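You operate a simulated robot arm through the tools that you are given. There is no shell and no other tool. Be economical: measure what you need, move in short steps, check, and stop when the job is done.

You run a simulated two-armed robot. Do the job below in one go: nothing can be reset, and whatever is moved stays where it is left.

## Task
Pick up the wooden box from the upper shelf of the tall rack with one hand, pass it to the other hand and put it on the low shelf of the tall rack. Set down upright: wooden box.

The check looks at the end state, three seconds after you hand in, the way a careful person would. Anything else that was tipped, shoved, dropped, spilled or broken makes it a failure.

## Robot
Two 7-joint arms with two-finger parallel grippers on one trunk, on a base that drives. Base frame: it is fixed to the floor where the robot stands at the start and does not move with it; the origin is under the middle of the robot, x ahead of it, y to its left, z up. Units: m, rad, N and s.
The left shoulder is at the start at [0.021, 0.101, 1.512], the right one opposite. With the tool pointing down near the work surface each hand reaches from about 0.2 to 0.5 m from the robot's upright axis, wherever it stands, measured 20 degrees to its own side. Places, roughly: low shelf of the tall rack [0.6, 0.1, 0.5]. Payload 2.4 kg a hand.
The tool frame of a hand sits at the grasp point between the pads (the TCP): z along the fingers, y along the line on which they close. The tips reach 0.024 m beyond it. The gripper opens to 0.068 m. The fingers are 0.017 m wide and 0.01 m thick; the gripper's body (0.04 by 0.07 m) begins 0.041 m behind the TCP.
Orientation is that of the tool frame in the base frame, as [roll, pitch, yaw] about the fixed x, y, z axes, in that order (R = Rz(yaw) Ry(pitch) Rx(roll)). With the fingers straight down and closing along the base's y, the tool's x points along the base's -x, its y along +y and its z along -z.

## Interface
- The arms move only by the tool jog_arm. It takes "left_targets", "right_targets" or both (then of equal length, played together; a hand with none holds still); each is a list of rows, each a list of 2 entries, a list of its own where there are three numbers: the shift along the tool's x, y, z in units of 200 mm (1.0 is 200 mm), then the turn, a rotation vector about the tool's x, y, z in units of 120 degrees (1.0 is 120 degrees). In form: [[[x, y, z], [wx, wy, wz]], ...]. A call has 1 to 8 rows; each row is the pose to reach, as a shift and turn from the pose commanded when the call began, along the tool's axes at that moment. "left_fingers" and "right_fingers" are, for a hand that has rows, the closure, from 0 (fully open) to 1 (shut), set as the call begins (left out, the last holds). A call with a number of a shift or a turn outside -1 to 1 is refused whole. A row lasts 0.2 s, in which the tool goes at most 0.05 m and 0.15 rad; a call with a longer step from one row to the next is refused whole, and so is a gripper value outside its range. A pose out of reach is approached as far as the arm can. The call stops where the force on the tool passes 40 N (or 10 N more than at its start, if that is more) or the arm is blocked; 0.2 s more then pass. The fingers move at their own pace (about 0.072 m/s each) and stop on an object; they squeeze with about 30 N. The grip force told is the motor's: it shows also when the fingers shut on nothing. Time passes only in rows, and 0.2 s behind the last, so rows that repeat a pose let the fingers close. It gives the time, the measured TCP pose, the force on the tool (base axes), the opening and the grip force at its end, in the units of the frame above (readings bear some noise), with the torque about the TCP (base axes, N m) and any sound that the robot's microphone picked up.
- Cameras (640 x 400 px; columns grow to the right, rows downward): "scene" is now at [0.1042, 0.0129, 1.6922]; the picture's right is [0.11, -0.99, 0.00], its down [-0.35, -0.04, -0.93] and it looks along [0.93, 0.11, -0.36] (base axes); focal length 214 px, centre (320, 200). "left" rides on the left gripper at [0.084, -0.011, -0.075] in its tool frame; the picture's right is [0.13, 0.99, 0.00], its down [-0.60, 0.08, -0.79] and it looks along [-0.79, 0.10, 0.61] (tool axes); focal length 251 px, centre (320, 200). "right" rides on the right gripper at [0.084, 0.011, -0.075] in its tool frame; the picture's right is [-0.13, 0.99, 0.00], its down [-0.60, -0.08, -0.79] and it looks along [-0.79, -0.10, 0.61] (tool axes); focal length 251 px, centre (320, 200). There is no depth. A picture from a camera that has moved, and an enlarged one, comes with that camera's place and axes in the base frame and with its lens.
- camera(camera): a new picture of that camera. It takes no simulated time.
- slide_trunk(by): slides the trunk up (or, below 0, down) by that many m; the arms and the scene camera ride with it, the base frame stays. It gives what a move gives, with no picture.
- base_move(legs): drives the robot by 1 to 6 legs, each [ahead, left, turn to the left] in m, m and rad, along the robot's own axes; the way and the turn of a leg run together, so that a leg with both is an arc; at most 1.5 m and 3.142 rad a leg. The arms and the cameras ride along, it lands a little off, and it stops where it bumps. It gives what a move gives.
- pan_tilt(pan, tilt): turns the head with the scene camera to pan (to the left, within 1.501 rad either way) and tilt (down, from -0.506 to 1.204), counted from straight ahead of the robot. It gives what a move gives.
- close_up(camera, box): a new picture of the part [left, top, right, bottom] of that camera's present view, enlarged. It takes no simulated time.
- job_done(): hands the job in; it is judged then, once.

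Go step by step. Nothing tells you exact positions but the pictures and the camera data: compare them with the known pose of the tool, close in by small moves and look again before you grip or let go. The budget is 120 turns and 92 pictures, counting those below and the enlarged ones. Unless the task says otherwise, let go and move clear before handing in, and close with one line.

The tools are called after ">>>" as a command line: name --argument value ..., lists and objects as JSON in quotes. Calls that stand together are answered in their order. jog_arm: Moves the arms, as the interface text tells. Its arguments: {"type":"object","properties":{"left_targets":{"type":"array","items":{"type":"array"}},"left_fingers":{"type":"number"},"right_targets":{"type":"array","items":{"type":"array"}},"right_fingers":{"type":"number"}},"required":[]} The other tools are called the same way: slide_trunk (by) slides the trunk up or down; base_move (legs) drives the base; pan_tilt (pan, tilt) turns the head that bears the scene camera; camera (camera) takes a picture; close_up (camera, box) takes an enlarged picture of a part of a camera's view; job_done () hands the job in.

At the start:

```text
clock: 0.0
left_position: [0.3212, 0.2254, 1.5574]
left_tool_rot: [3.141, -0.001, -3.141]
left_contact_force: [0.5, -0.2, -1.0]
left_wrist_torque: [-0.02, 0.01, -0.01]
left_grip_width: 0.0682
left_gripper_force: 0.0
right_position: [0.2219, -0.0446, 1.6288]
right_tool_rot: [-3.141, 0.003, 3.141]
right_contact_force: [47.9, -3.2, -32.4]
right_wrist_torque: [0.06, 0.18, 0.12]
right_grip_width: 0.0682
right_gripper_force: 0.0
trunk travel left (down, up): [-0.725, 0.124]
robot x, y, heading: [-0.0029, -0.0013, 0.001]
head pan, tilt: [0.141, 0.419]
```

scene: 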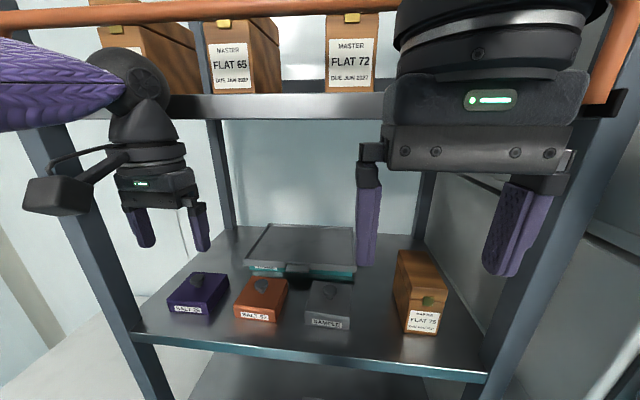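
right: 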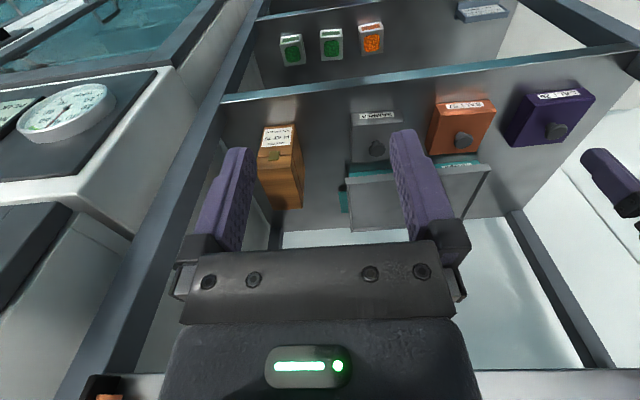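
left: 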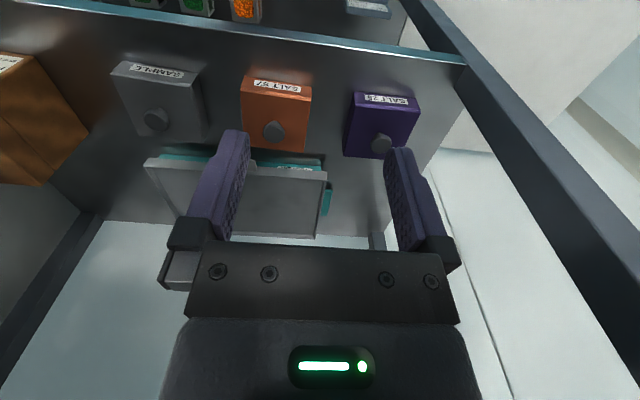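

I see a wooden box on the shelf in front of me and three more wooden boxes on a still higher shelf. The right hand reports a contact force at the start, so I look around before moving anything.

>>> pan_tilt --pan 0.0 --tilt -0.2

>>> camera --camera "scene"

>>> pan_tilt --pan -0.2 --tilt 0.9

>>> camera --camera "scene"

```text
clock: 1.0
left_position: [0.321, 0.2248, 1.5567]
left_tool_rot: [3.14, -0.002, -3.141]
left_contact_force: [0.4, -0.5, 0.6]
left_wrist_torque: [0.02, 0.0, -0.02]
left_grip_width: 0.068
left_gripper_force: 0.1
right_position: [0.222, -0.0451, 1.6305]
right_tool_rot: [-3.142, 0.005, -3.142]
right_contact_force: [-0.8, 0.6, -0.1]
right_wrist_torque: [0.01, -0.01, 0.0]
right_grip_width: 0.0681
right_gripper_force: 0.0
trunk travel left (down, up): [-0.725, 0.124]
robot x, y, heading: [0.0006, -0.0034, 0.003]
head pan, tilt: [0.0, -0.201]
```

```text
88 pictures are left
camera scene: at [0.095, 0.0024, 1.7432], right [0.0, -1.0, 0.0], down [0.2, 0.0, -0.98], along [0.98, 0.0, 0.2], focal length 214 px, centre (320, 200)
```

scene: 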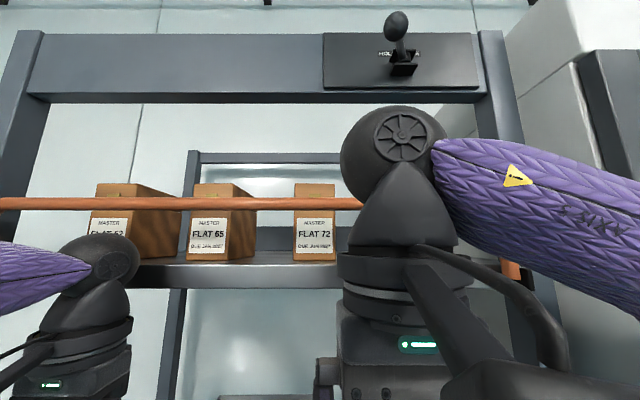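

```text
clock: 2.3
left_position: [0.3215, 0.2266, 1.5587]
left_tool_rot: [3.142, 0.0, -3.141]
left_contact_force: [-0.6, 0.1, -0.5]
left_wrist_torque: [0.0, -0.01, 0.0]
left_grip_width: 0.0681
left_gripper_force: 0.0
right_position: [0.2231, -0.0432, 1.63]
right_tool_rot: [-3.141, 0.003, 3.141]
right_contact_force: [-0.3, -0.2, 0.2]
right_wrist_torque: [0.03, 0.0, -0.02]
right_grip_width: 0.0682
right_gripper_force: 0.0
trunk travel left (down, up): [-0.725, 0.124]
robot x, y, heading: [0.0024, 0.0029, 0.0]
head pan, tilt: [-0.201, 0.901]
```

```text
87 pictures are left
camera scene: at [0.0858, -0.0127, 1.6459], right [-0.2, -0.98, 0.0], down [-0.77, 0.16, -0.62], along [0.61, -0.12, -0.78], focal length 214 px, centre (320, 200)
```

scene: 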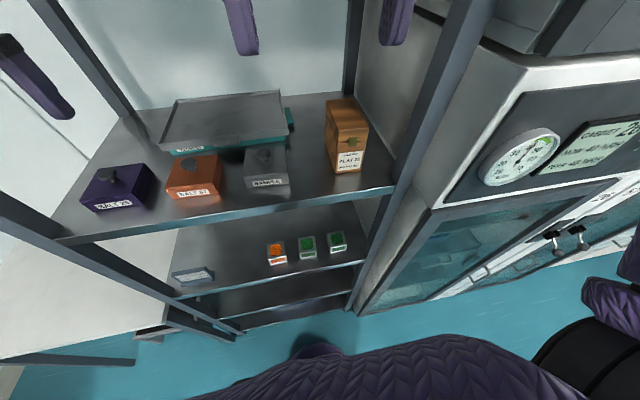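

The guarded top shelf holds several "MASTER" boxes. A single wooden box stands at the right of the shelf below it, at about x 0.4, y -0.135, with the shelf at about z 1.33. I'll read its label and the lower shelves closely.

>>> close_up --camera "scene" --box '[240, 70, 440, 195]'

>>> close_up --camera "scene" --box '[140, 200, 400, 362]'

>>> pan_tilt --pan 0.0 --tilt 0.5

>>> close_up --camera "scene" --box '[300, 0, 640, 212]'

```text
3.20 times, centred on (340, 132) of scene
camera zoom: at [0.0858, -0.0127, 1.6459], right [-0.2, -0.98, 0.0], down [-0.77, 0.16, -0.62], along [0.61, -0.12, -0.78], focal length 686 px, centre (256, 416)
```

zoom: 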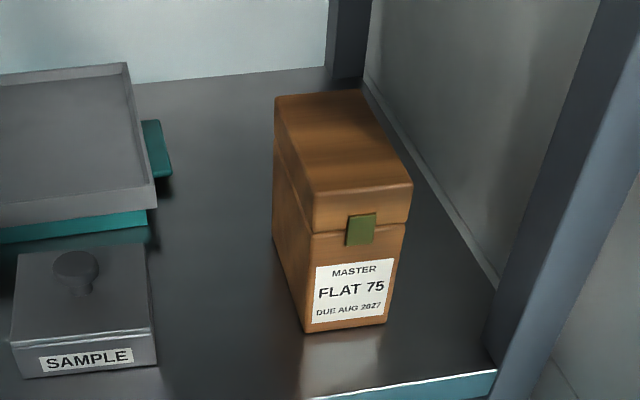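

```text
2.46 times, centred on (270, 281) of scene
camera zoom: at [0.0858, -0.0127, 1.6459], right [-0.2, -0.98, 0.0], down [-0.77, 0.16, -0.62], along [0.61, -0.12, -0.78], focal length 528 px, centre (443, 1)
```

zoom: 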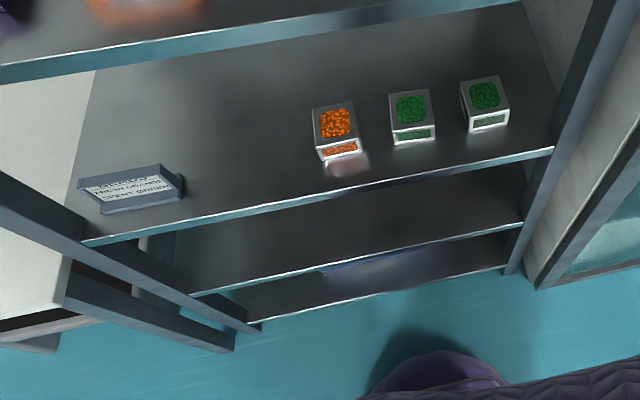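

```text
clock: 3.2
left_position: [0.32, 0.2252, 1.5574]
left_tool_rot: [-3.142, 0.001, -3.141]
left_contact_force: [0.1, 0.2, 0.6]
left_wrist_torque: [-0.04, -0.01, 0.0]
left_grip_width: 0.068
left_gripper_force: 0.0
right_position: [0.2229, -0.0445, 1.6305]
right_tool_rot: [-3.141, 0.002, 3.139]
right_contact_force: [-0.2, -0.4, -0.4]
right_wrist_torque: [0.0, 0.02, 0.01]
right_grip_width: 0.0683
right_gripper_force: 0.0
trunk travel left (down, up): [-0.725, 0.124]
robot x, y, heading: [-0.0004, -0.0012, -0.001]
head pan, tilt: [0.0, 0.499]
```

```text
1.88 times, centred on (470, 106) of scene
camera zoom: at [0.1027, 0.0023, 1.6796], right [0.0, -1.0, 0.0], down [-0.48, 0.0, -0.88], along [0.88, 0.0, -0.48], focal length 404 px, centre (38, 377)
```

zoom: 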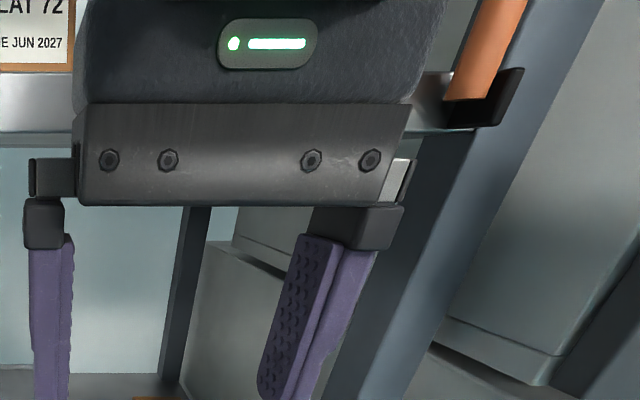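

Label reads FLAT 75; the target is this box, about 0.06 wide, 0.13 deep and 0.11 high. The shelves seem to be at about z 1.30, 0.89 and 0.50, and the low one is empty. The left arm should have the clearer path into the rack, so I drive a bit to the right and check.

>>> base_move --legs '[[0, -0.2, 0]]'

>>> camera --camera "scene"

>>> camera --camera "left"

```text
clock: 4.8
left_position: [0.3213, 0.0279, 1.5579]
left_tool_rot: [3.141, -0.002, 3.141]
left_contact_force: [0.1, -0.3, -0.8]
left_wrist_torque: [0.02, -0.01, -0.01]
left_grip_width: 0.0678
left_gripper_force: 0.0
right_position: [0.2217, -0.2414, 1.6301]
right_tool_rot: [3.139, 0.004, -3.141]
right_contact_force: [0.7, -0.1, 0.1]
right_wrist_torque: [0.0, -0.01, 0.03]
right_grip_width: 0.068
right_gripper_force: 0.1
trunk travel left (down, up): [-0.725, 0.124]
robot x, y, heading: [-0.0026, -0.1979, 0.001]
head pan, tilt: [0.0, 0.499]
```

```text
83 pictures are left
camera scene: at [0.1028, -0.1951, 1.6797], right [0.0, -1.0, 0.0], down [-0.48, 0.0, -0.88], along [0.88, 0.0, -0.48], focal length 214 px, centre (320, 200)
```

scene: 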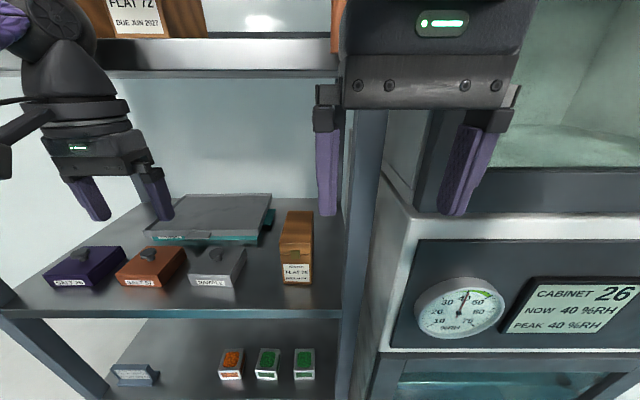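

```text
82 pictures are left
camera left: at [0.2375, 0.0161, 1.633], right [-0.13, 0.99, 0.0], down [0.6, 0.08, 0.79], along [0.79, 0.1, -0.61], focal length 251 px, centre (320, 200)
```

left: 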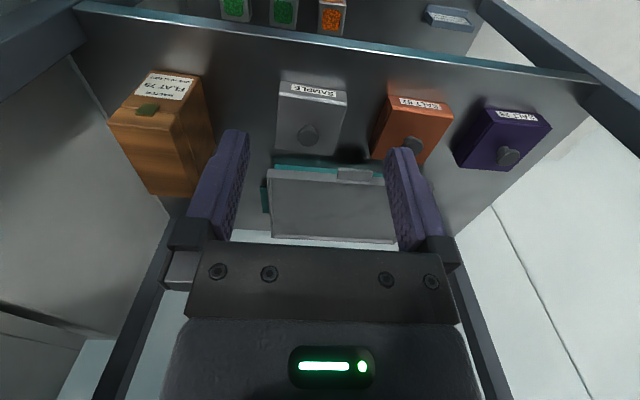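

Now I have a good sideways baseline; I enlarge the box in both views to fix its corners.

>>> close_up --camera "scene" --box '[250, 190, 378, 270]'

>>> close_up --camera "left" --box '[80, 50, 272, 170]'

>>> close_up --camera "scene" --box '[250, 240, 378, 320]'

```text
5.00 times, centred on (314, 230) of scene
camera zoom: at [0.1028, -0.1951, 1.6797], right [0.0, -1.0, 0.0], down [-0.48, 0.0, -0.88], along [0.88, 0.0, -0.48], focal length 1072 px, centre (350, 50)
```

zoom: 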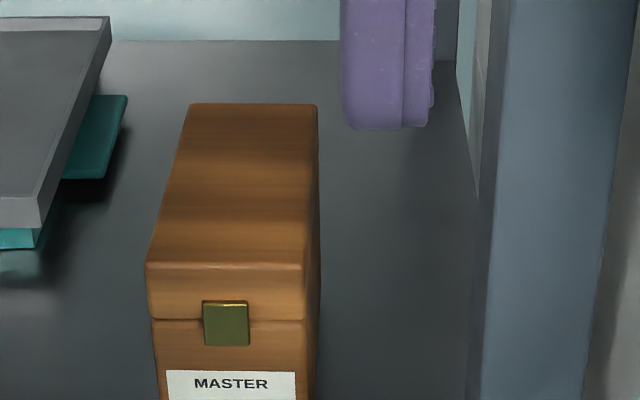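

```text
3.33 times, centred on (176, 110) of left
camera zoom: at [0.2375, 0.0161, 1.633], right [-0.13, 0.99, 0.0], down [0.6, 0.08, 0.79], along [0.79, 0.1, -0.61], focal length 838 px, centre (800, 500)
```

zoom: 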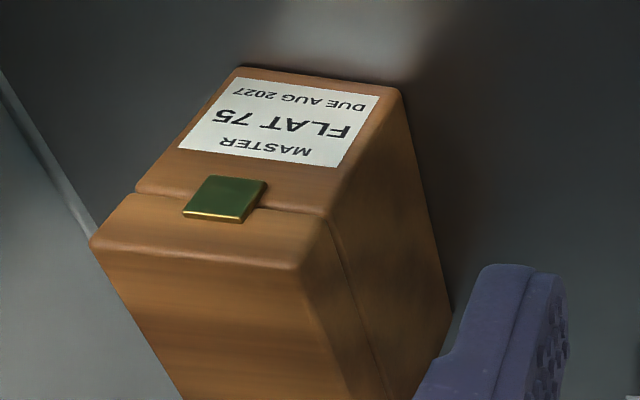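

```text
5.00 times, centred on (314, 280) of scene
camera zoom: at [0.1028, -0.1951, 1.6797], right [0.0, -1.0, 0.0], down [-0.48, 0.0, -0.88], along [0.88, 0.0, -0.48], focal length 1072 px, centre (350, -200)
```

zoom: 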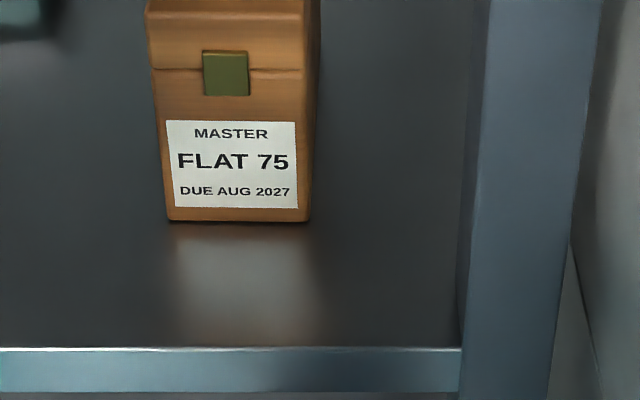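

Box: x 0.42–0.535, y -0.177 to -0.118, z 1.304–1.415, square to the rack. I move the right hand aside and bring the left hand in front of the box. It sits low enough that the wrist will pass under the top shelf.

>>> jog_arm --left_targets '[[[0, -0.18, 0.106], [0, 0, 0]], [[0, -0.35, 0.212], [0, 0, 0]], [[0, -0.53, 0.318], [0, 0, 0]], [[0, -0.7, 0.424], [0, 0, 0]], [[0, -0.88, 0.53], [0, 0, 0]], [[0, -0.88, 0.53], [0, 0, 0]]]' --right_targets '[[[0, -0.2, 0], [0, 0, 0]], [[0, -0.4, 0], [0, 0, 0]], [[0, -0.6, 0], [0, 0, 0]], [[0, -0.6, 0], [0, 0, 0]], [[0, -0.6, 0], [0, 0, 0]], [[0, -0.6, 0], [0, 0, 0]]]' --left_fingers 0 --right_fingers 0

>>> camera --camera "scene"

>>> camera --camera "left"

```text
clock: 6.2
left_position: [0.3116, -0.1255, 1.4525]
left_tool_rot: [-3.141, 0.0, -3.141]
left_contact_force: [0.0, -0.8, -0.5]
left_wrist_torque: [0.0, -0.01, 0.01]
left_grip_width: 0.0681
left_gripper_force: 0.1
left hand out of reach, approached as far as the arm can: row 5, 6
right_position: [0.2218, -0.3612, 1.6289]
right_tool_rot: [3.141, 0.005, 3.14]
right_contact_force: [0.8, 0.0, -0.5]
right_wrist_torque: [-0.02, 0.02, -0.01]
right_grip_width: 0.0678
right_gripper_force: 0.0
trunk travel left (down, up): [-0.725, 0.124]
robot x, y, heading: [0.0021, -0.1967, 0.006]
head pan, tilt: [0.0, 0.499]
```

```text
78 pictures are left
camera scene: at [0.1034, -0.1947, 1.6797], right [0.0, -1.0, 0.0], down [-0.48, 0.0, -0.88], along [0.88, 0.0, -0.48], focal length 214 px, centre (320, 200)
```

scene: 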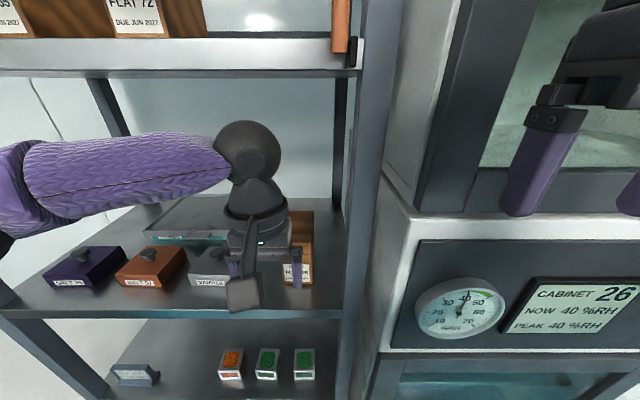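

```text
77 pictures are left
camera left: at [0.2279, -0.138, 1.5279], right [-0.13, 0.99, 0.0], down [0.6, 0.08, 0.79], along [0.79, 0.1, -0.61], focal length 251 px, centre (320, 200)
```

left: 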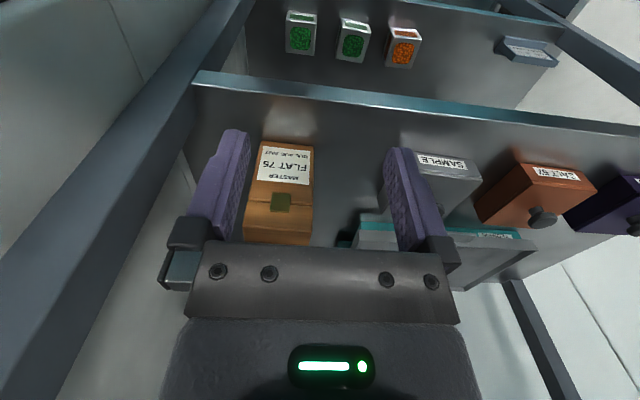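

The left hand is at its inward limit there. I pull it left and back a little, and drive further right so the arm reaches in more straightly.

>>> jog_arm --left_targets '[[[0.1, 0.2, 0], [0, 0, 0]], [[0.15, 0.4, 0], [0, 0, 0]], [[0.15, 0.6, 0], [0, 0, 0]]]'

>>> base_move --legs '[[0, -0.13, 0]]'

>>> camera --camera "scene"

```text
clock: 7.0
left_position: [0.28, -0.004, 1.4524]
left_tool_rot: [-3.139, 0.0, 3.14]
left_contact_force: [0.0, 0.7, 0.2]
left_wrist_torque: [-0.01, -0.01, 0.0]
left_grip_width: 0.0681
left_gripper_force: 0.1
right_position: [0.2211, -0.3619, 1.6296]
right_tool_rot: [-3.141, 0.003, 3.141]
right_contact_force: [-0.1, -0.1, 0.4]
right_wrist_torque: [-0.01, -0.04, 0.0]
right_grip_width: 0.0684
right_gripper_force: 0.0
trunk travel left (down, up): [-0.725, 0.124]
robot x, y, heading: [-0.0023, -0.1966, -0.001]
head pan, tilt: [0.0, 0.499]
```

```text
clock: 8.3
left_position: [0.2816, -0.135, 1.453]
left_tool_rot: [-3.139, 0.001, -3.14]
left_contact_force: [-0.7, -0.3, 0.5]
left_wrist_torque: [0.03, -0.02, 0.04]
left_grip_width: 0.0681
left_gripper_force: 0.0
right_position: [0.2198, -0.4914, 1.6294]
right_tool_rot: [3.141, 0.004, 3.138]
right_contact_force: [0.8, -0.8, -0.2]
right_wrist_torque: [0.02, -0.02, 0.01]
right_grip_width: 0.0679
right_gripper_force: 0.1
trunk travel left (down, up): [-0.725, 0.124]
robot x, y, heading: [-0.0022, -0.3214, -0.001]
head pan, tilt: [0.0, 0.499]
```

```text
76 pictures are left
camera scene: at [0.1029, -0.324, 1.6797], right [0.0, -1.0, 0.0], down [-0.48, 0.0, -0.88], along [0.88, 0.0, -0.48], focal length 214 px, centre (320, 200)
```

scene: 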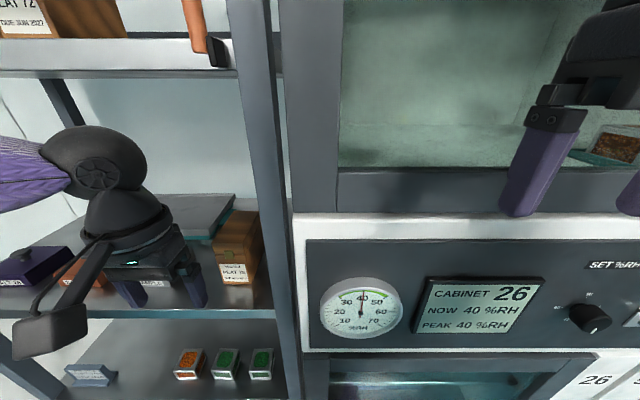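

The hand is now nearly in line with the box. I move it inward partway at this height, centred on y -0.148, and look.

>>> jog_arm --left_targets '[[[-0.2, -0.06, 0], [0, 0, 0]], [[-0.4, -0.06, 0], [0, 0, 0]], [[-0.6, -0.06, 0], [0, 0, 0]]]'

>>> camera --camera "scene"

>>> camera --camera "left"

```text
clock: 9.1
left_position: [0.4035, -0.1475, 1.4522]
left_tool_rot: [3.141, -0.003, 3.142]
left_contact_force: [0.3, 0.2, -0.1]
left_wrist_torque: [-0.01, 0.01, 0.0]
left_grip_width: 0.068
left_gripper_force: 0.0
right_position: [0.2229, -0.4898, 1.6295]
right_tool_rot: [-3.141, 0.003, 3.14]
right_contact_force: [0.4, 0.8, 0.9]
right_wrist_torque: [-0.02, 0.02, 0.01]
right_grip_width: 0.0679
right_gripper_force: 0.0
trunk travel left (down, up): [-0.725, 0.124]
robot x, y, heading: [-0.0014, -0.3246, -0.004]
head pan, tilt: [0.0, 0.499]
```

```text
75 pictures are left
camera scene: at [0.105, -0.3232, 1.6796], right [0.0, -1.0, 0.0], down [-0.48, 0.0, -0.88], along [0.88, 0.0, -0.48], focal length 214 px, centre (320, 200)
```

scene: 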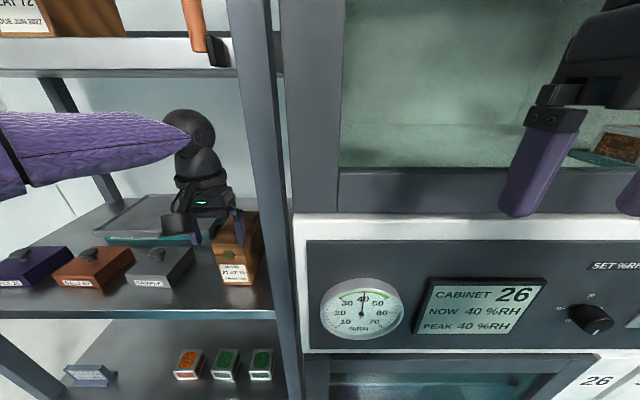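

```text
74 pictures are left
camera left: at [0.3199, -0.1595, 1.5288], right [-0.13, 0.99, 0.0], down [0.61, 0.08, 0.79], along [0.78, 0.1, -0.61], focal length 251 px, centre (320, 200)
```

left: 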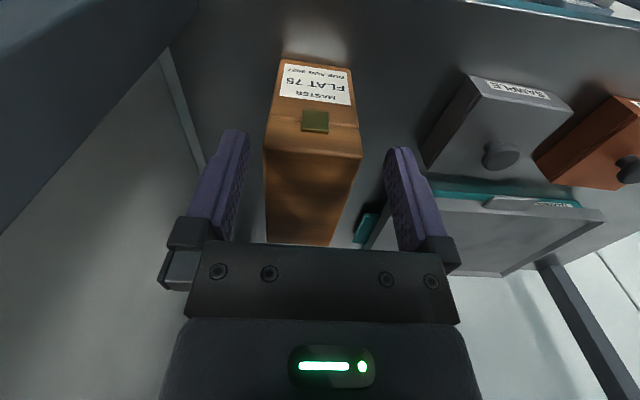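

The box is centred between the fingers to a few millimetres (centre y about -0.150). I move on over the box at the same height.

>>> jog_arm --left_targets '[[[-0.2, -0.01, 0], [0, 0, 0]], [[-0.4, -0.01, 0], [0, 0, 0]], [[-0.4, -0.01, 0], [0, 0, 0]]]'

>>> camera --camera "scene"

>>> camera --camera "left"

```text
clock: 9.9
left_position: [0.4268, -0.1318, 1.4489]
left_tool_rot: [-3.141, -0.001, -3.14]
left_contact_force: [0.3, 0.7, -0.1]
left_wrist_torque: [0.01, -0.03, 0.01]
left_grip_width: 0.068
left_gripper_force: 0.0
left hand out of reach, approached as far as the arm can: row 1, 2, 3
right_position: [0.2223, -0.4899, 1.6298]
right_tool_rot: [-3.14, 0.003, 3.14]
right_contact_force: [0.3, 0.5, -0.2]
right_wrist_torque: [-0.03, 0.01, 0.03]
right_grip_width: 0.0681
right_gripper_force: 0.1
trunk travel left (down, up): [-0.725, 0.124]
robot x, y, heading: [0.0011, -0.3257, -0.004]
head pan, tilt: [0.0, 0.499]
```

```text
73 pictures are left
camera scene: at [0.1035, -0.3238, 1.6797], right [0.0, -1.0, 0.0], down [-0.48, 0.0, -0.88], along [0.88, 0.0, -0.48], focal length 214 px, centre (320, 200)
```

scene: 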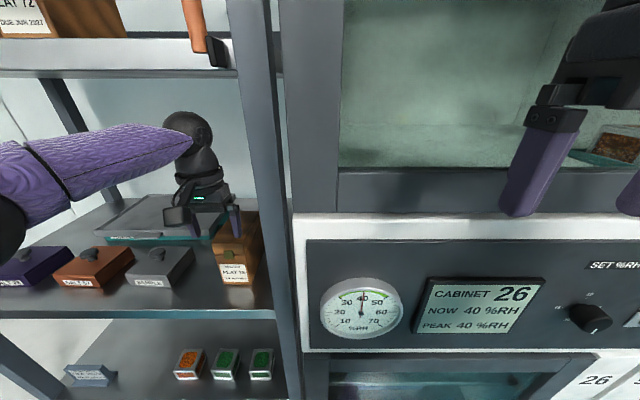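

```text
72 pictures are left
camera left: at [0.3431, -0.1446, 1.5236], right [-0.13, 0.99, 0.0], down [0.6, 0.08, 0.79], along [0.79, 0.1, -0.61], focal length 251 px, centre (320, 200)
```

left: 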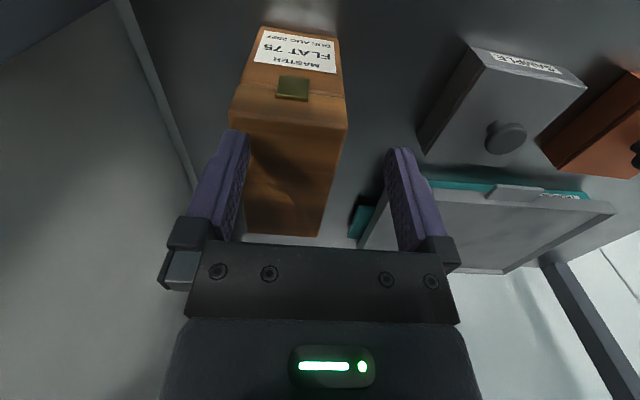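

That is the arm's forward limit from here. I bring the left hand back to centre on y, pull the right hand back from the cabinet, and then drive ahead 0.075.

>>> jog_arm --left_targets '[[[0.11, -0.06, -0.015], [0, 0, 0]], [[0.12, -0.09, -0.015], [0, 0, 0]], [[0.12, -0.09, -0.015], [0, 0, 0]]]' --right_targets '[[[0.2, 0, 0], [0, 0, 0]], [[0.3, 0, 0], [0, 0, 0]], [[0.4, 0, 0], [0, 0, 0]]]'

>>> base_move --legs '[[0.075, 0, 0]]'

>>> camera --camera "left"

>>> camera --camera "scene"

```text
clock: 10.7
left_position: [0.4011, -0.1498, 1.4504]
left_tool_rot: [3.141, -0.001, -3.141]
left_contact_force: [0.0, -0.1, 0.2]
left_wrist_torque: [0.01, -0.03, -0.05]
left_grip_width: 0.0679
left_gripper_force: 0.1
right_position: [0.1401, -0.4878, 1.6266]
right_tool_rot: [-3.141, 0.005, 3.139]
right_contact_force: [0.0, 0.0, -0.9]
right_wrist_torque: [-0.03, -0.01, 0.04]
right_grip_width: 0.0679
right_gripper_force: 0.1
right hand out of reach, approached as far as the arm can: row 3
trunk travel left (down, up): [-0.725, 0.124]
robot x, y, heading: [0.0011, -0.3245, 0.002]
head pan, tilt: [0.0, 0.499]
```

```text
clock: 11.9
left_position: [0.4691, -0.1478, 1.4502]
left_tool_rot: [-3.141, 0.002, 3.141]
left_contact_force: [-0.7, -0.2, 0.1]
left_wrist_torque: [-0.02, 0.0, 0.01]
left_grip_width: 0.0678
left_gripper_force: 0.0
right_position: [0.2095, -0.4885, 1.6265]
right_tool_rot: [3.139, 0.005, 3.139]
right_contact_force: [-0.5, -0.3, 0.3]
right_wrist_torque: [0.01, -0.05, -0.02]
right_grip_width: 0.068
right_gripper_force: 0.1
trunk travel left (down, up): [-0.725, 0.124]
robot x, y, heading: [0.0684, -0.3217, -0.004]
head pan, tilt: [0.0, 0.499]
stopped in leg 1: the robot was blocked; the commanded pose is now the measured one
```

```text
71 pictures are left
camera left: at [0.3859, -0.1617, 1.5262], right [-0.13, 0.99, 0.0], down [0.6, 0.08, 0.79], along [0.79, 0.1, -0.61], focal length 251 px, centre (320, 200)
```

left: 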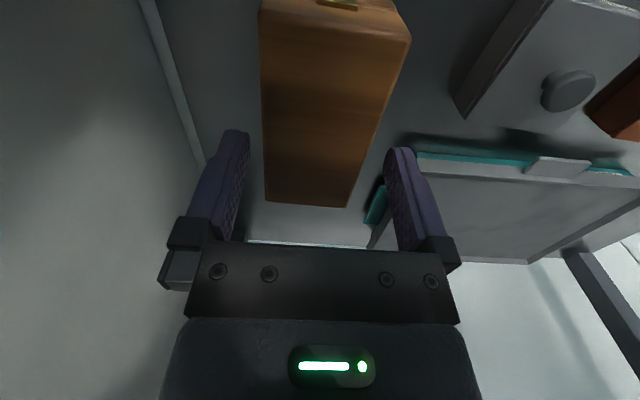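

```text
70 pictures are left
camera scene: at [0.1699, -0.3236, 1.6799], right [0.0, -1.0, 0.0], down [-0.48, 0.0, -0.88], along [0.88, 0.0, -0.48], focal length 214 px, centre (320, 200)
```

scene: 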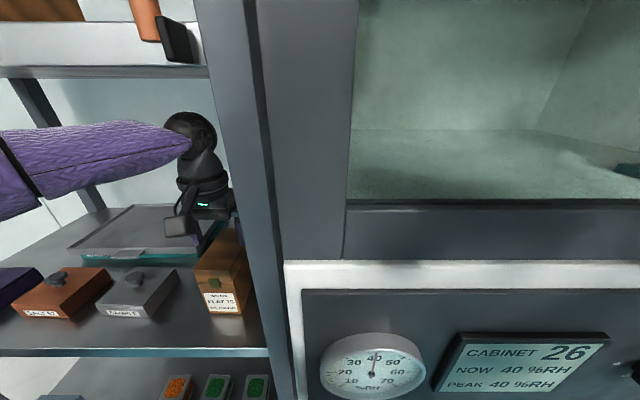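

The base touched something ahead and stopped, but the hand now stands over the box, near its centre. I correct y by about 2.5 mm, lower until the tips are just around the top, and check.

>>> jog_arm --left_targets '[[[0, -0.0125, 0], [0, 0, 0]], [[0, -0.0125, 0.07], [0, 0, 0]], [[0, -0.0125, 0.12], [0, 0, 0]]]'

>>> camera --camera "left"

>>> close_up --camera "scene" --box '[130, 180, 290, 280]'

```text
clock: 12.7
left_position: [0.4741, -0.1518, 1.4261]
left_tool_rot: [-3.141, 0.0, -3.142]
left_contact_force: [-0.6, 0.3, -0.7]
left_wrist_torque: [-0.03, 0.02, -0.01]
left_grip_width: 0.068
left_gripper_force: 0.1
right_position: [0.2119, -0.4892, 1.6262]
right_tool_rot: [3.141, 0.002, 3.141]
right_contact_force: [0.1, 0.4, -1.1]
right_wrist_torque: [0.01, -0.02, 0.0]
right_grip_width: 0.068
right_gripper_force: 0.0
trunk travel left (down, up): [-0.725, 0.124]
robot x, y, heading: [0.0719, -0.3286, -0.007]
head pan, tilt: [0.0, 0.499]
```

```text
69 pictures are left
camera left: at [0.3895, -0.1646, 1.5013], right [-0.13, 0.99, 0.0], down [0.6, 0.08, 0.79], along [0.79, 0.1, -0.61], focal length 251 px, centre (320, 200)
```

left: 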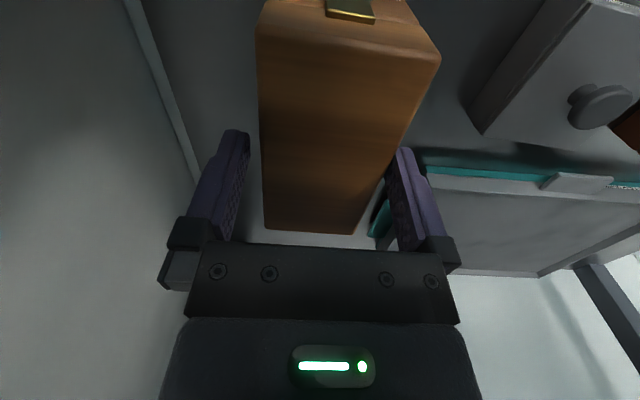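

```text
4.00 times, centred on (210, 230) of scene
camera zoom: at [0.1729, -0.3236, 1.6797], right [0.0, -1.0, 0.0], down [-0.48, 0.0, -0.88], along [0.88, 0.0, -0.48], focal length 858 px, centre (760, 80)
```

zoom: 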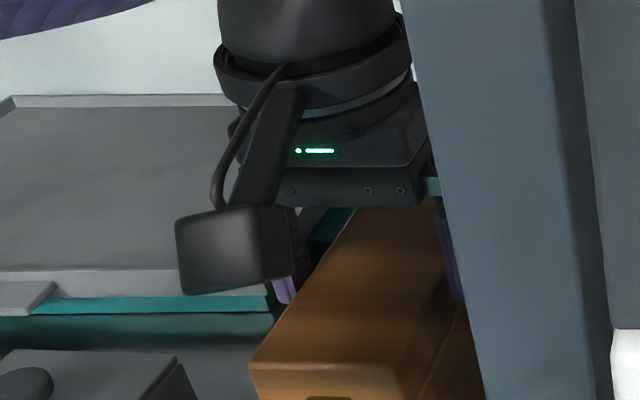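

The corners compute to a box centre of y -0.152, and the tool is at y -0.152. I lower to the grasp height.

>>> jog_arm --left_targets '[[[0, 0, 0.1], [0, 0, 0]], [[0, 0, 0.18], [0, 0, 0]], [[0, 0, 0.24], [0, 0, 0]]]'

>>> camera --camera "left"

```text
clock: 13.5
left_position: [0.4717, -0.1515, 1.3786]
left_tool_rot: [3.141, 0.0, -3.141]
left_contact_force: [1.1, 0.0, 0.4]
left_wrist_torque: [0.01, 0.03, 0.02]
left_grip_width: 0.0681
left_gripper_force: 0.0
right_position: [0.2126, -0.4883, 1.6264]
right_tool_rot: [3.14, 0.003, 3.141]
right_contact_force: [0.1, 0.2, 1.2]
right_wrist_torque: [0.0, 0.01, -0.01]
right_grip_width: 0.0679
right_gripper_force: 0.2
trunk travel left (down, up): [-0.725, 0.124]
robot x, y, heading: [0.0695, -0.3277, 0.0]
head pan, tilt: [0.0, 0.499]
```

```text
67 pictures are left
camera left: at [0.3885, -0.1641, 1.4534], right [-0.13, 0.99, 0.0], down [0.6, 0.08, 0.79], along [0.79, 0.1, -0.61], focal length 251 px, centre (320, 200)
```

left: 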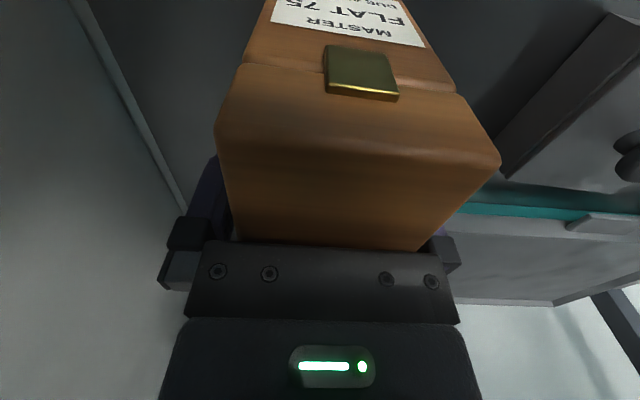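

The fingers straddle the box with no contact. I close the grip.

>>> jog_arm --left_targets '[[[0, 0, 0], [0, 0, 0]], [[0, 0, 0], [0, 0, 0]], [[0, 0, 0], [0, 0, 0]], [[0, 0, 0], [0, 0, 0]]]' --left_fingers 1

```text
clock: 14.5
left_position: [0.4717, -0.1506, 1.3781]
left_tool_rot: [-3.141, 0.0, 3.141]
left_contact_force: [0.8, -0.4, -1.0]
left_wrist_torque: [0.01, 0.04, 0.0]
left_grip_width: 0.0622
left_gripper_force: 29.8
right_position: [0.2127, -0.4882, 1.6265]
right_tool_rot: [-3.141, 0.004, 3.139]
right_contact_force: [0.3, 0.6, 0.4]
right_wrist_torque: [0.01, -0.01, -0.01]
right_grip_width: 0.0678
right_gripper_force: 0.3
trunk travel left (down, up): [-0.725, 0.124]
robot x, y, heading: [0.0715, -0.3231, -0.0]
head pan, tilt: [0.0, 0.499]
```

Gripped at 62 mm. I lift 3 cm slowly and check the load.

>>> jog_arm --left_targets '[[[0, 0, -0.03], [0, 0, 0]], [[0, 0, -0.07], [0, 0, 0]], [[0, 0, -0.12], [0, 0, 0]], [[0, 0, -0.16], [0, 0, 0]], [[0, 0, -0.16], [0, 0, 0]]]'

>>> camera --camera "left"

>>> camera --camera "scene"

```text
clock: 15.7
left_position: [0.472, -0.152, 1.4099]
left_tool_rot: [3.141, 0.0, -3.14]
left_contact_force: [0.1, -0.2, -4.3]
left_wrist_torque: [0.02, 0.02, 0.01]
left_grip_width: 0.0619
left_gripper_force: 30.1
right_position: [0.2122, -0.4879, 1.6263]
right_tool_rot: [-3.141, 0.004, 3.141]
right_contact_force: [0.8, 0.6, 0.2]
right_wrist_torque: [0.01, -0.01, 0.01]
right_grip_width: 0.068
right_gripper_force: 0.0
trunk travel left (down, up): [-0.725, 0.124]
robot x, y, heading: [0.0694, -0.3296, -0.0]
head pan, tilt: [0.0, 0.499]
```

```text
66 pictures are left
camera left: at [0.3884, -0.1643, 1.4856], right [-0.13, 0.99, 0.0], down [0.6, 0.08, 0.79], along [0.79, 0.1, -0.61], focal length 251 px, centre (320, 200)
```

left: 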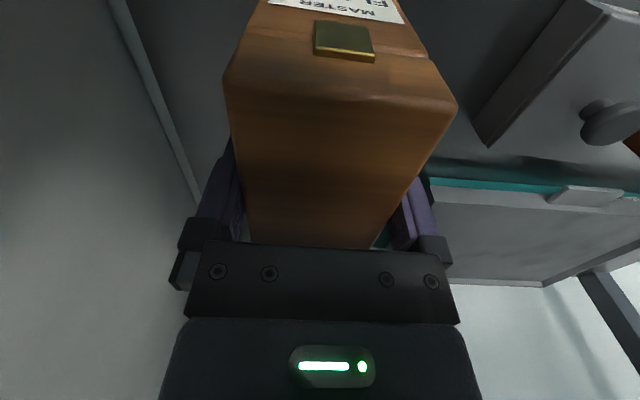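

```text
65 pictures are left
camera scene: at [0.1728, -0.3233, 1.6797], right [0.0, -1.0, 0.0], down [-0.48, 0.0, -0.88], along [0.88, 0.0, -0.48], focal length 214 px, centre (320, 200)
```

scene: 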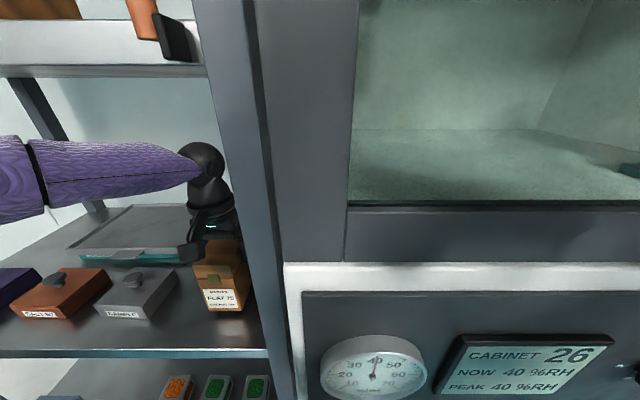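

The box seems to sit lower in the fingers than before the lift, so I check whether it slipped or is only lifting its lid.

>>> close_up --camera "scene" --box '[130, 220, 290, 320]'

>>> close_up --camera "left" --box '[140, 0, 500, 260]'

```text
4.00 times, centred on (210, 270) of scene
camera zoom: at [0.1728, -0.3233, 1.6797], right [0.0, -1.0, 0.0], down [-0.48, 0.0, -0.88], along [0.88, 0.0, -0.48], focal length 858 px, centre (760, -80)
```

zoom: 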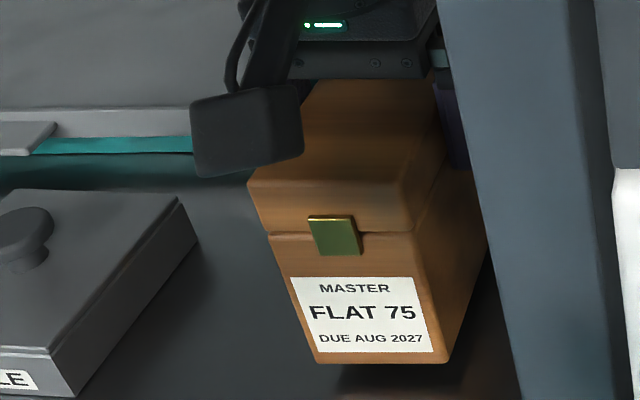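

```text
1.54 times, centred on (320, 130) of left
camera zoom: at [0.3884, -0.1643, 1.4856], right [-0.13, 0.99, 0.0], down [0.6, 0.08, 0.79], along [0.79, 0.1, -0.61], focal length 387 px, centre (320, 308)
```

zoom: 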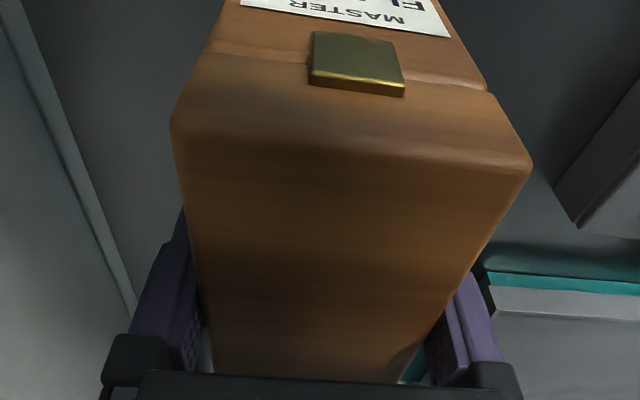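

The lid is shut and the box hangs slightly above the shelf, but it slid about 2 cm in the grip. I hold still for a second to see whether it creeps.

>>> jog_arm --left_targets '[[[0, 0, 0], [0, 0, 0]], [[0, 0, 0], [0, 0, 0]], [[0, 0, 0], [0, 0, 0]], [[0, 0, 0], [0, 0, 0]], [[0, 0, 0], [0, 0, 0]]]' --left_fingers 1

>>> close_up --camera "scene" --box '[130, 220, 290, 320]'

>>> camera --camera "left"

```text
clock: 16.9
left_position: [0.4728, -0.1525, 1.4103]
left_tool_rot: [-3.141, 0.0, 3.141]
left_contact_force: [0.1, -1.0, -4.7]
left_wrist_torque: [0.02, 0.02, 0.0]
left_grip_width: 0.0617
left_gripper_force: 30.1
right_position: [0.2124, -0.4882, 1.6252]
right_tool_rot: [-3.14, 0.003, 3.14]
right_contact_force: [0.0, 0.1, -0.6]
right_wrist_torque: [0.0, 0.0, 0.01]
right_grip_width: 0.0679
right_gripper_force: 0.2
trunk travel left (down, up): [-0.725, 0.124]
robot x, y, heading: [0.0713, -0.3258, 0.003]
head pan, tilt: [0.0, 0.499]
```

```text
4.00 times, centred on (210, 270) of scene
camera zoom: at [0.1726, -0.3234, 1.6797], right [0.0, -1.0, 0.0], down [-0.48, 0.0, -0.88], along [0.88, 0.0, -0.48], focal length 858 px, centre (760, -80)
```

zoom: 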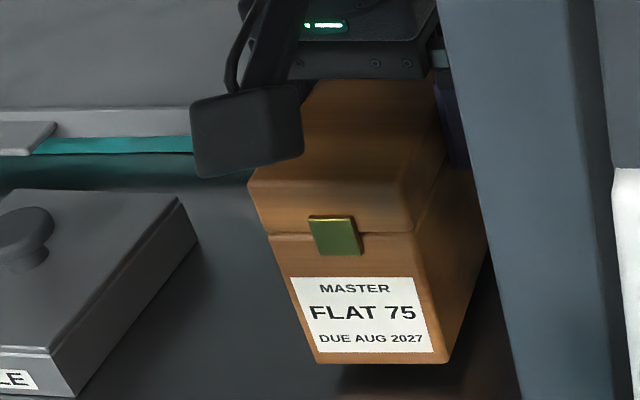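

```text
61 pictures are left
camera left: at [0.3882, -0.1644, 1.4856], right [-0.13, 0.99, 0.0], down [0.6, 0.08, 0.79], along [0.79, 0.1, -0.61], focal length 251 px, centre (320, 200)
```

left: 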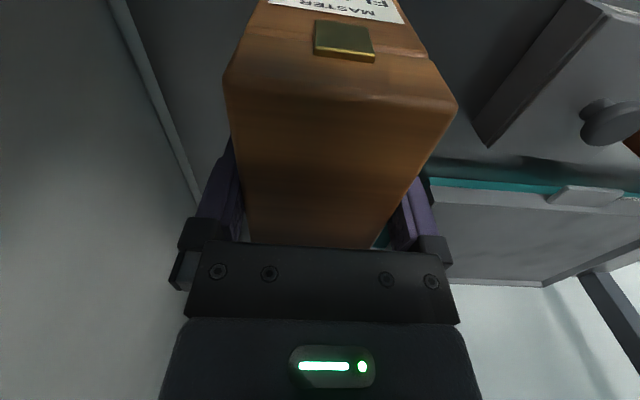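

No creep. I test with a very slow further lift of 8 mm.

>>> jog_arm --left_targets '[[[0, 0, -0.005], [0, 0, 0]], [[0, 0, -0.01], [0, 0, 0]], [[0, 0, -0.015], [0, 0, 0]], [[0, 0, -0.02], [0, 0, 0]], [[0, 0, -0.025], [0, 0, 0]], [[0, 0, -0.03], [0, 0, 0]], [[0, 0, -0.035], [0, 0, 0]], [[0, 0, -0.04], [0, 0, 0]]]'

>>> close_up --camera "scene" --box '[130, 220, 290, 320]'

>>> camera --camera "left"

```text
clock: 18.7
left_position: [0.4733, -0.1515, 1.4189]
left_tool_rot: [-3.141, 0.0, 3.141]
left_contact_force: [-0.5, -0.6, -5.6]
left_wrist_torque: [0.01, 0.05, 0.01]
left_grip_width: 0.0618
left_gripper_force: 29.9
right_position: [0.2124, -0.4881, 1.6263]
right_tool_rot: [3.141, 0.003, 3.14]
right_contact_force: [-0.8, -0.2, -0.7]
right_wrist_torque: [-0.01, 0.04, -0.01]
right_grip_width: 0.068
right_gripper_force: 0.0
trunk travel left (down, up): [-0.725, 0.124]
robot x, y, heading: [0.0647, -0.3266, 0.0]
head pan, tilt: [0.0, 0.499]
```

```text
4.00 times, centred on (210, 270) of scene
camera zoom: at [0.1726, -0.3234, 1.6797], right [0.0, -1.0, 0.0], down [-0.48, 0.0, -0.88], along [0.88, 0.0, -0.48], focal length 858 px, centre (760, -80)
```

zoom: 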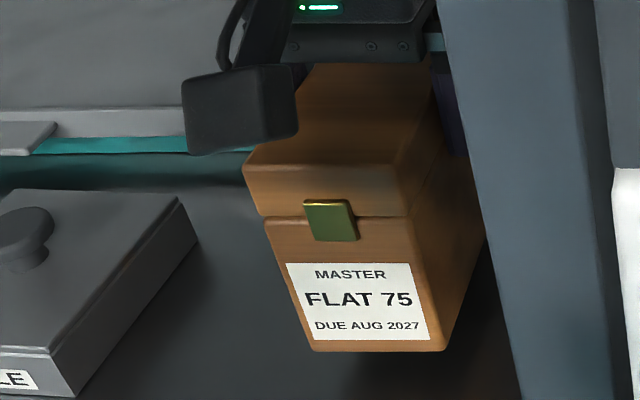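

```text
59 pictures are left
camera left: at [0.3886, -0.1644, 1.4939], right [-0.13, 0.99, 0.0], down [0.6, 0.08, 0.79], along [0.79, 0.1, -0.61], focal length 251 px, centre (320, 200)
```

left: 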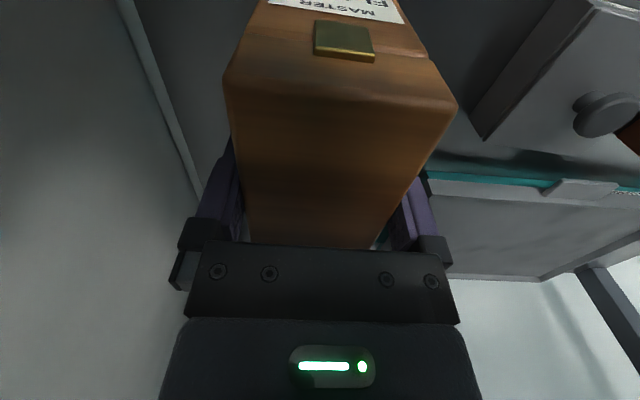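

No more slip: the box rises with the hand (about 0.5 kg) and hangs level. I now back the base straight out of the rack.

>>> base_move --legs '[[-0.15, 0, 0], [-0.15, 0, 0]]'

>>> camera --camera "scene"

>>> camera --camera "left"

```text
clock: 21.0
left_position: [0.176, -0.1518, 1.4169]
left_tool_rot: [3.142, 0.001, -3.14]
left_contact_force: [-0.9, -0.9, -4.5]
left_wrist_torque: [-0.01, 0.02, 0.01]
left_grip_width: 0.0621
left_gripper_force: 30.1
right_position: [-0.0839, -0.4877, 1.6255]
right_tool_rot: [-3.141, 0.002, -3.141]
right_contact_force: [-0.1, 0.5, 0.6]
right_wrist_torque: [0.0, -0.02, 0.05]
right_grip_width: 0.068
right_gripper_force: 0.0
trunk travel left (down, up): [-0.725, 0.124]
robot x, y, heading: [-0.2283, -0.3242, 0.002]
head pan, tilt: [0.0, 0.499]
```

```text
58 pictures are left
camera scene: at [-0.1249, -0.323, 1.6797], right [0.0, -1.0, 0.0], down [-0.48, 0.0, -0.88], along [0.88, 0.0, -0.48], focal length 214 px, centre (320, 200)
```

scene: 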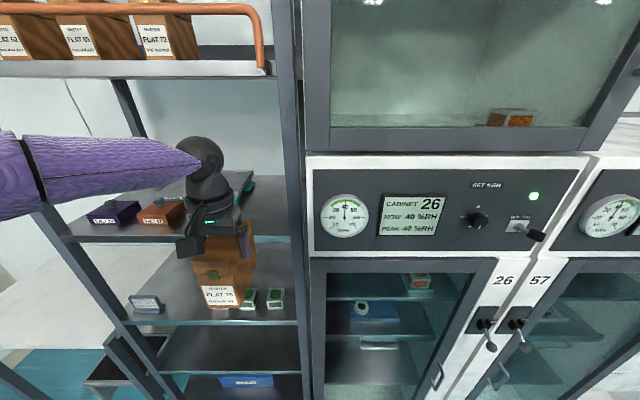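

```text
57 pictures are left
camera left: at [0.0911, -0.1637, 1.4939], right [-0.13, 0.99, 0.0], down [0.6, 0.08, 0.79], along [0.79, 0.1, -0.61], focal length 251 px, centre (320, 200)
```

left: 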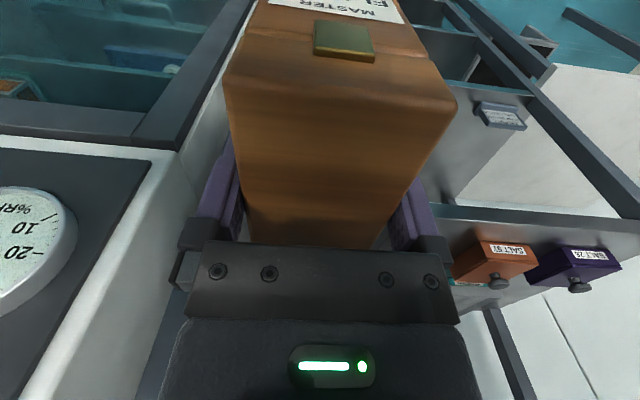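

The box is out and stable. The low shelf (the empty one at z≈0.5 below the jars) is visible. I lower the box in front of the robot and turn it 45° so its front faces the right hand.

>>> jog_arm --left_targets '[[[0.016, -0.044, 0.073], [0, 0, -0.047]], [[0.032, -0.088, 0.146], [0, 0, -0.094]], [[0.049, -0.131, 0.219], [0, 0, -0.141]], [[0.065, -0.175, 0.29], [0, 0, -0.188]], [[0.081, -0.219, 0.366], [0, 0, -0.234]], [[0.097, -0.263, 0.439], [0, 0, -0.281]], [[0.114, -0.306, 0.512], [0, 0, -0.328]], [[0.13, -0.35, 0.585], [0, 0, -0.375]]]'

>>> camera --camera "scene"

>>> camera --camera "left"

```text
clock: 22.8
left_position: [0.1281, -0.197, 1.3174]
left_tool_rot: [-3.139, 0.001, -2.353]
left_contact_force: [-0.6, 0.1, -4.5]
left_wrist_torque: [-0.03, 0.01, 0.01]
left_grip_width: 0.0619
left_gripper_force: 30.0
left hand out of reach, approached as far as the arm can: row 5, 6, 7, 8
right_position: [-0.0848, -0.4878, 1.6261]
right_tool_rot: [3.139, 0.003, -3.14]
right_contact_force: [0.5, 0.5, -0.3]
right_wrist_torque: [-0.01, -0.01, 0.01]
right_grip_width: 0.0678
right_gripper_force: 0.1
trunk travel left (down, up): [-0.725, 0.124]
robot x, y, heading: [-0.2276, -0.3279, -0.002]
head pan, tilt: [0.0, 0.499]
```

```text
56 pictures are left
camera scene: at [-0.1242, -0.3232, 1.6797], right [0.0, -1.0, 0.0], down [-0.48, 0.0, -0.88], along [0.88, 0.0, -0.48], focal length 214 px, centre (320, 200)
```

scene: 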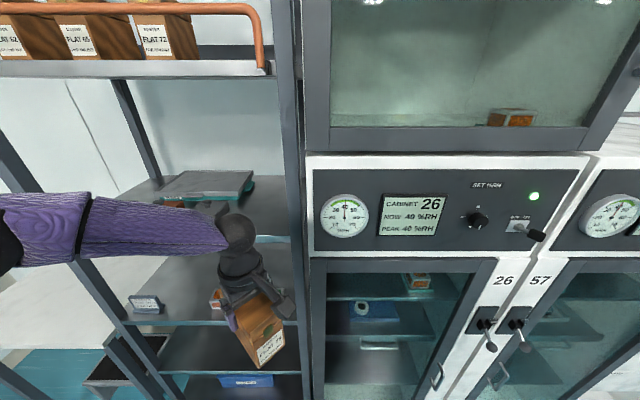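

```text
55 pictures are left
camera left: at [0.0764, -0.2665, 1.3939], right [-0.79, 0.61, 0.0], down [0.37, 0.49, 0.79], along [0.48, 0.63, -0.61], focal length 251 px, centre (320, 200)
```

left: 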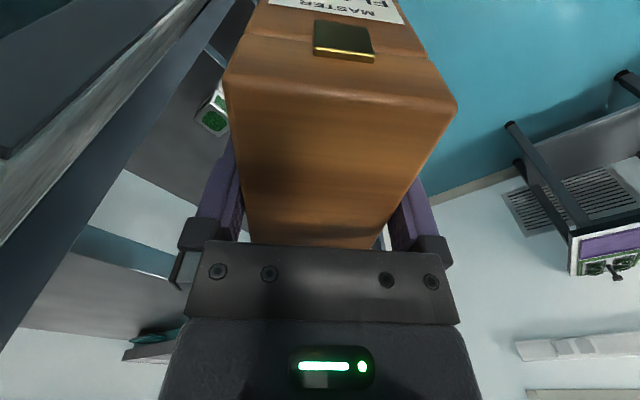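

The handover needs more room for the right arm. I move the box a bit further out and lower.

>>> jog_arm --left_targets '[[[-0.023, -0.055, 0.096], [0, 0, 0]], [[-0.046, -0.11, 0.192], [0, 0, 0]], [[-0.07, -0.165, 0.289], [0, 0, 0]], [[-0.092, -0.219, 0.385], [0, 0, 0]], [[-0.092, -0.219, 0.385], [0, 0, 0]]]'

```text
clock: 24.0
left_position: [0.127, -0.1729, 1.2855]
left_tool_rot: [-3.141, 0.0, -2.354]
left_contact_force: [1.1, -0.2, -4.7]
left_wrist_torque: [-0.06, 0.03, 0.06]
left_grip_width: 0.0619
left_gripper_force: 29.7
left hand out of reach, approached as far as the arm can: row 1, 2, 3, 4, 5
right_position: [-0.0843, -0.488, 1.6269]
right_tool_rot: [3.14, 0.003, -3.139]
right_contact_force: [-0.6, -0.1, -0.3]
right_wrist_torque: [-0.02, 0.01, -0.02]
right_grip_width: 0.068
right_gripper_force: 0.0
trunk travel left (down, up): [-0.725, 0.124]
robot x, y, heading: [-0.2282, -0.3231, -0.002]
head pan, tilt: [0.0, 0.499]
```

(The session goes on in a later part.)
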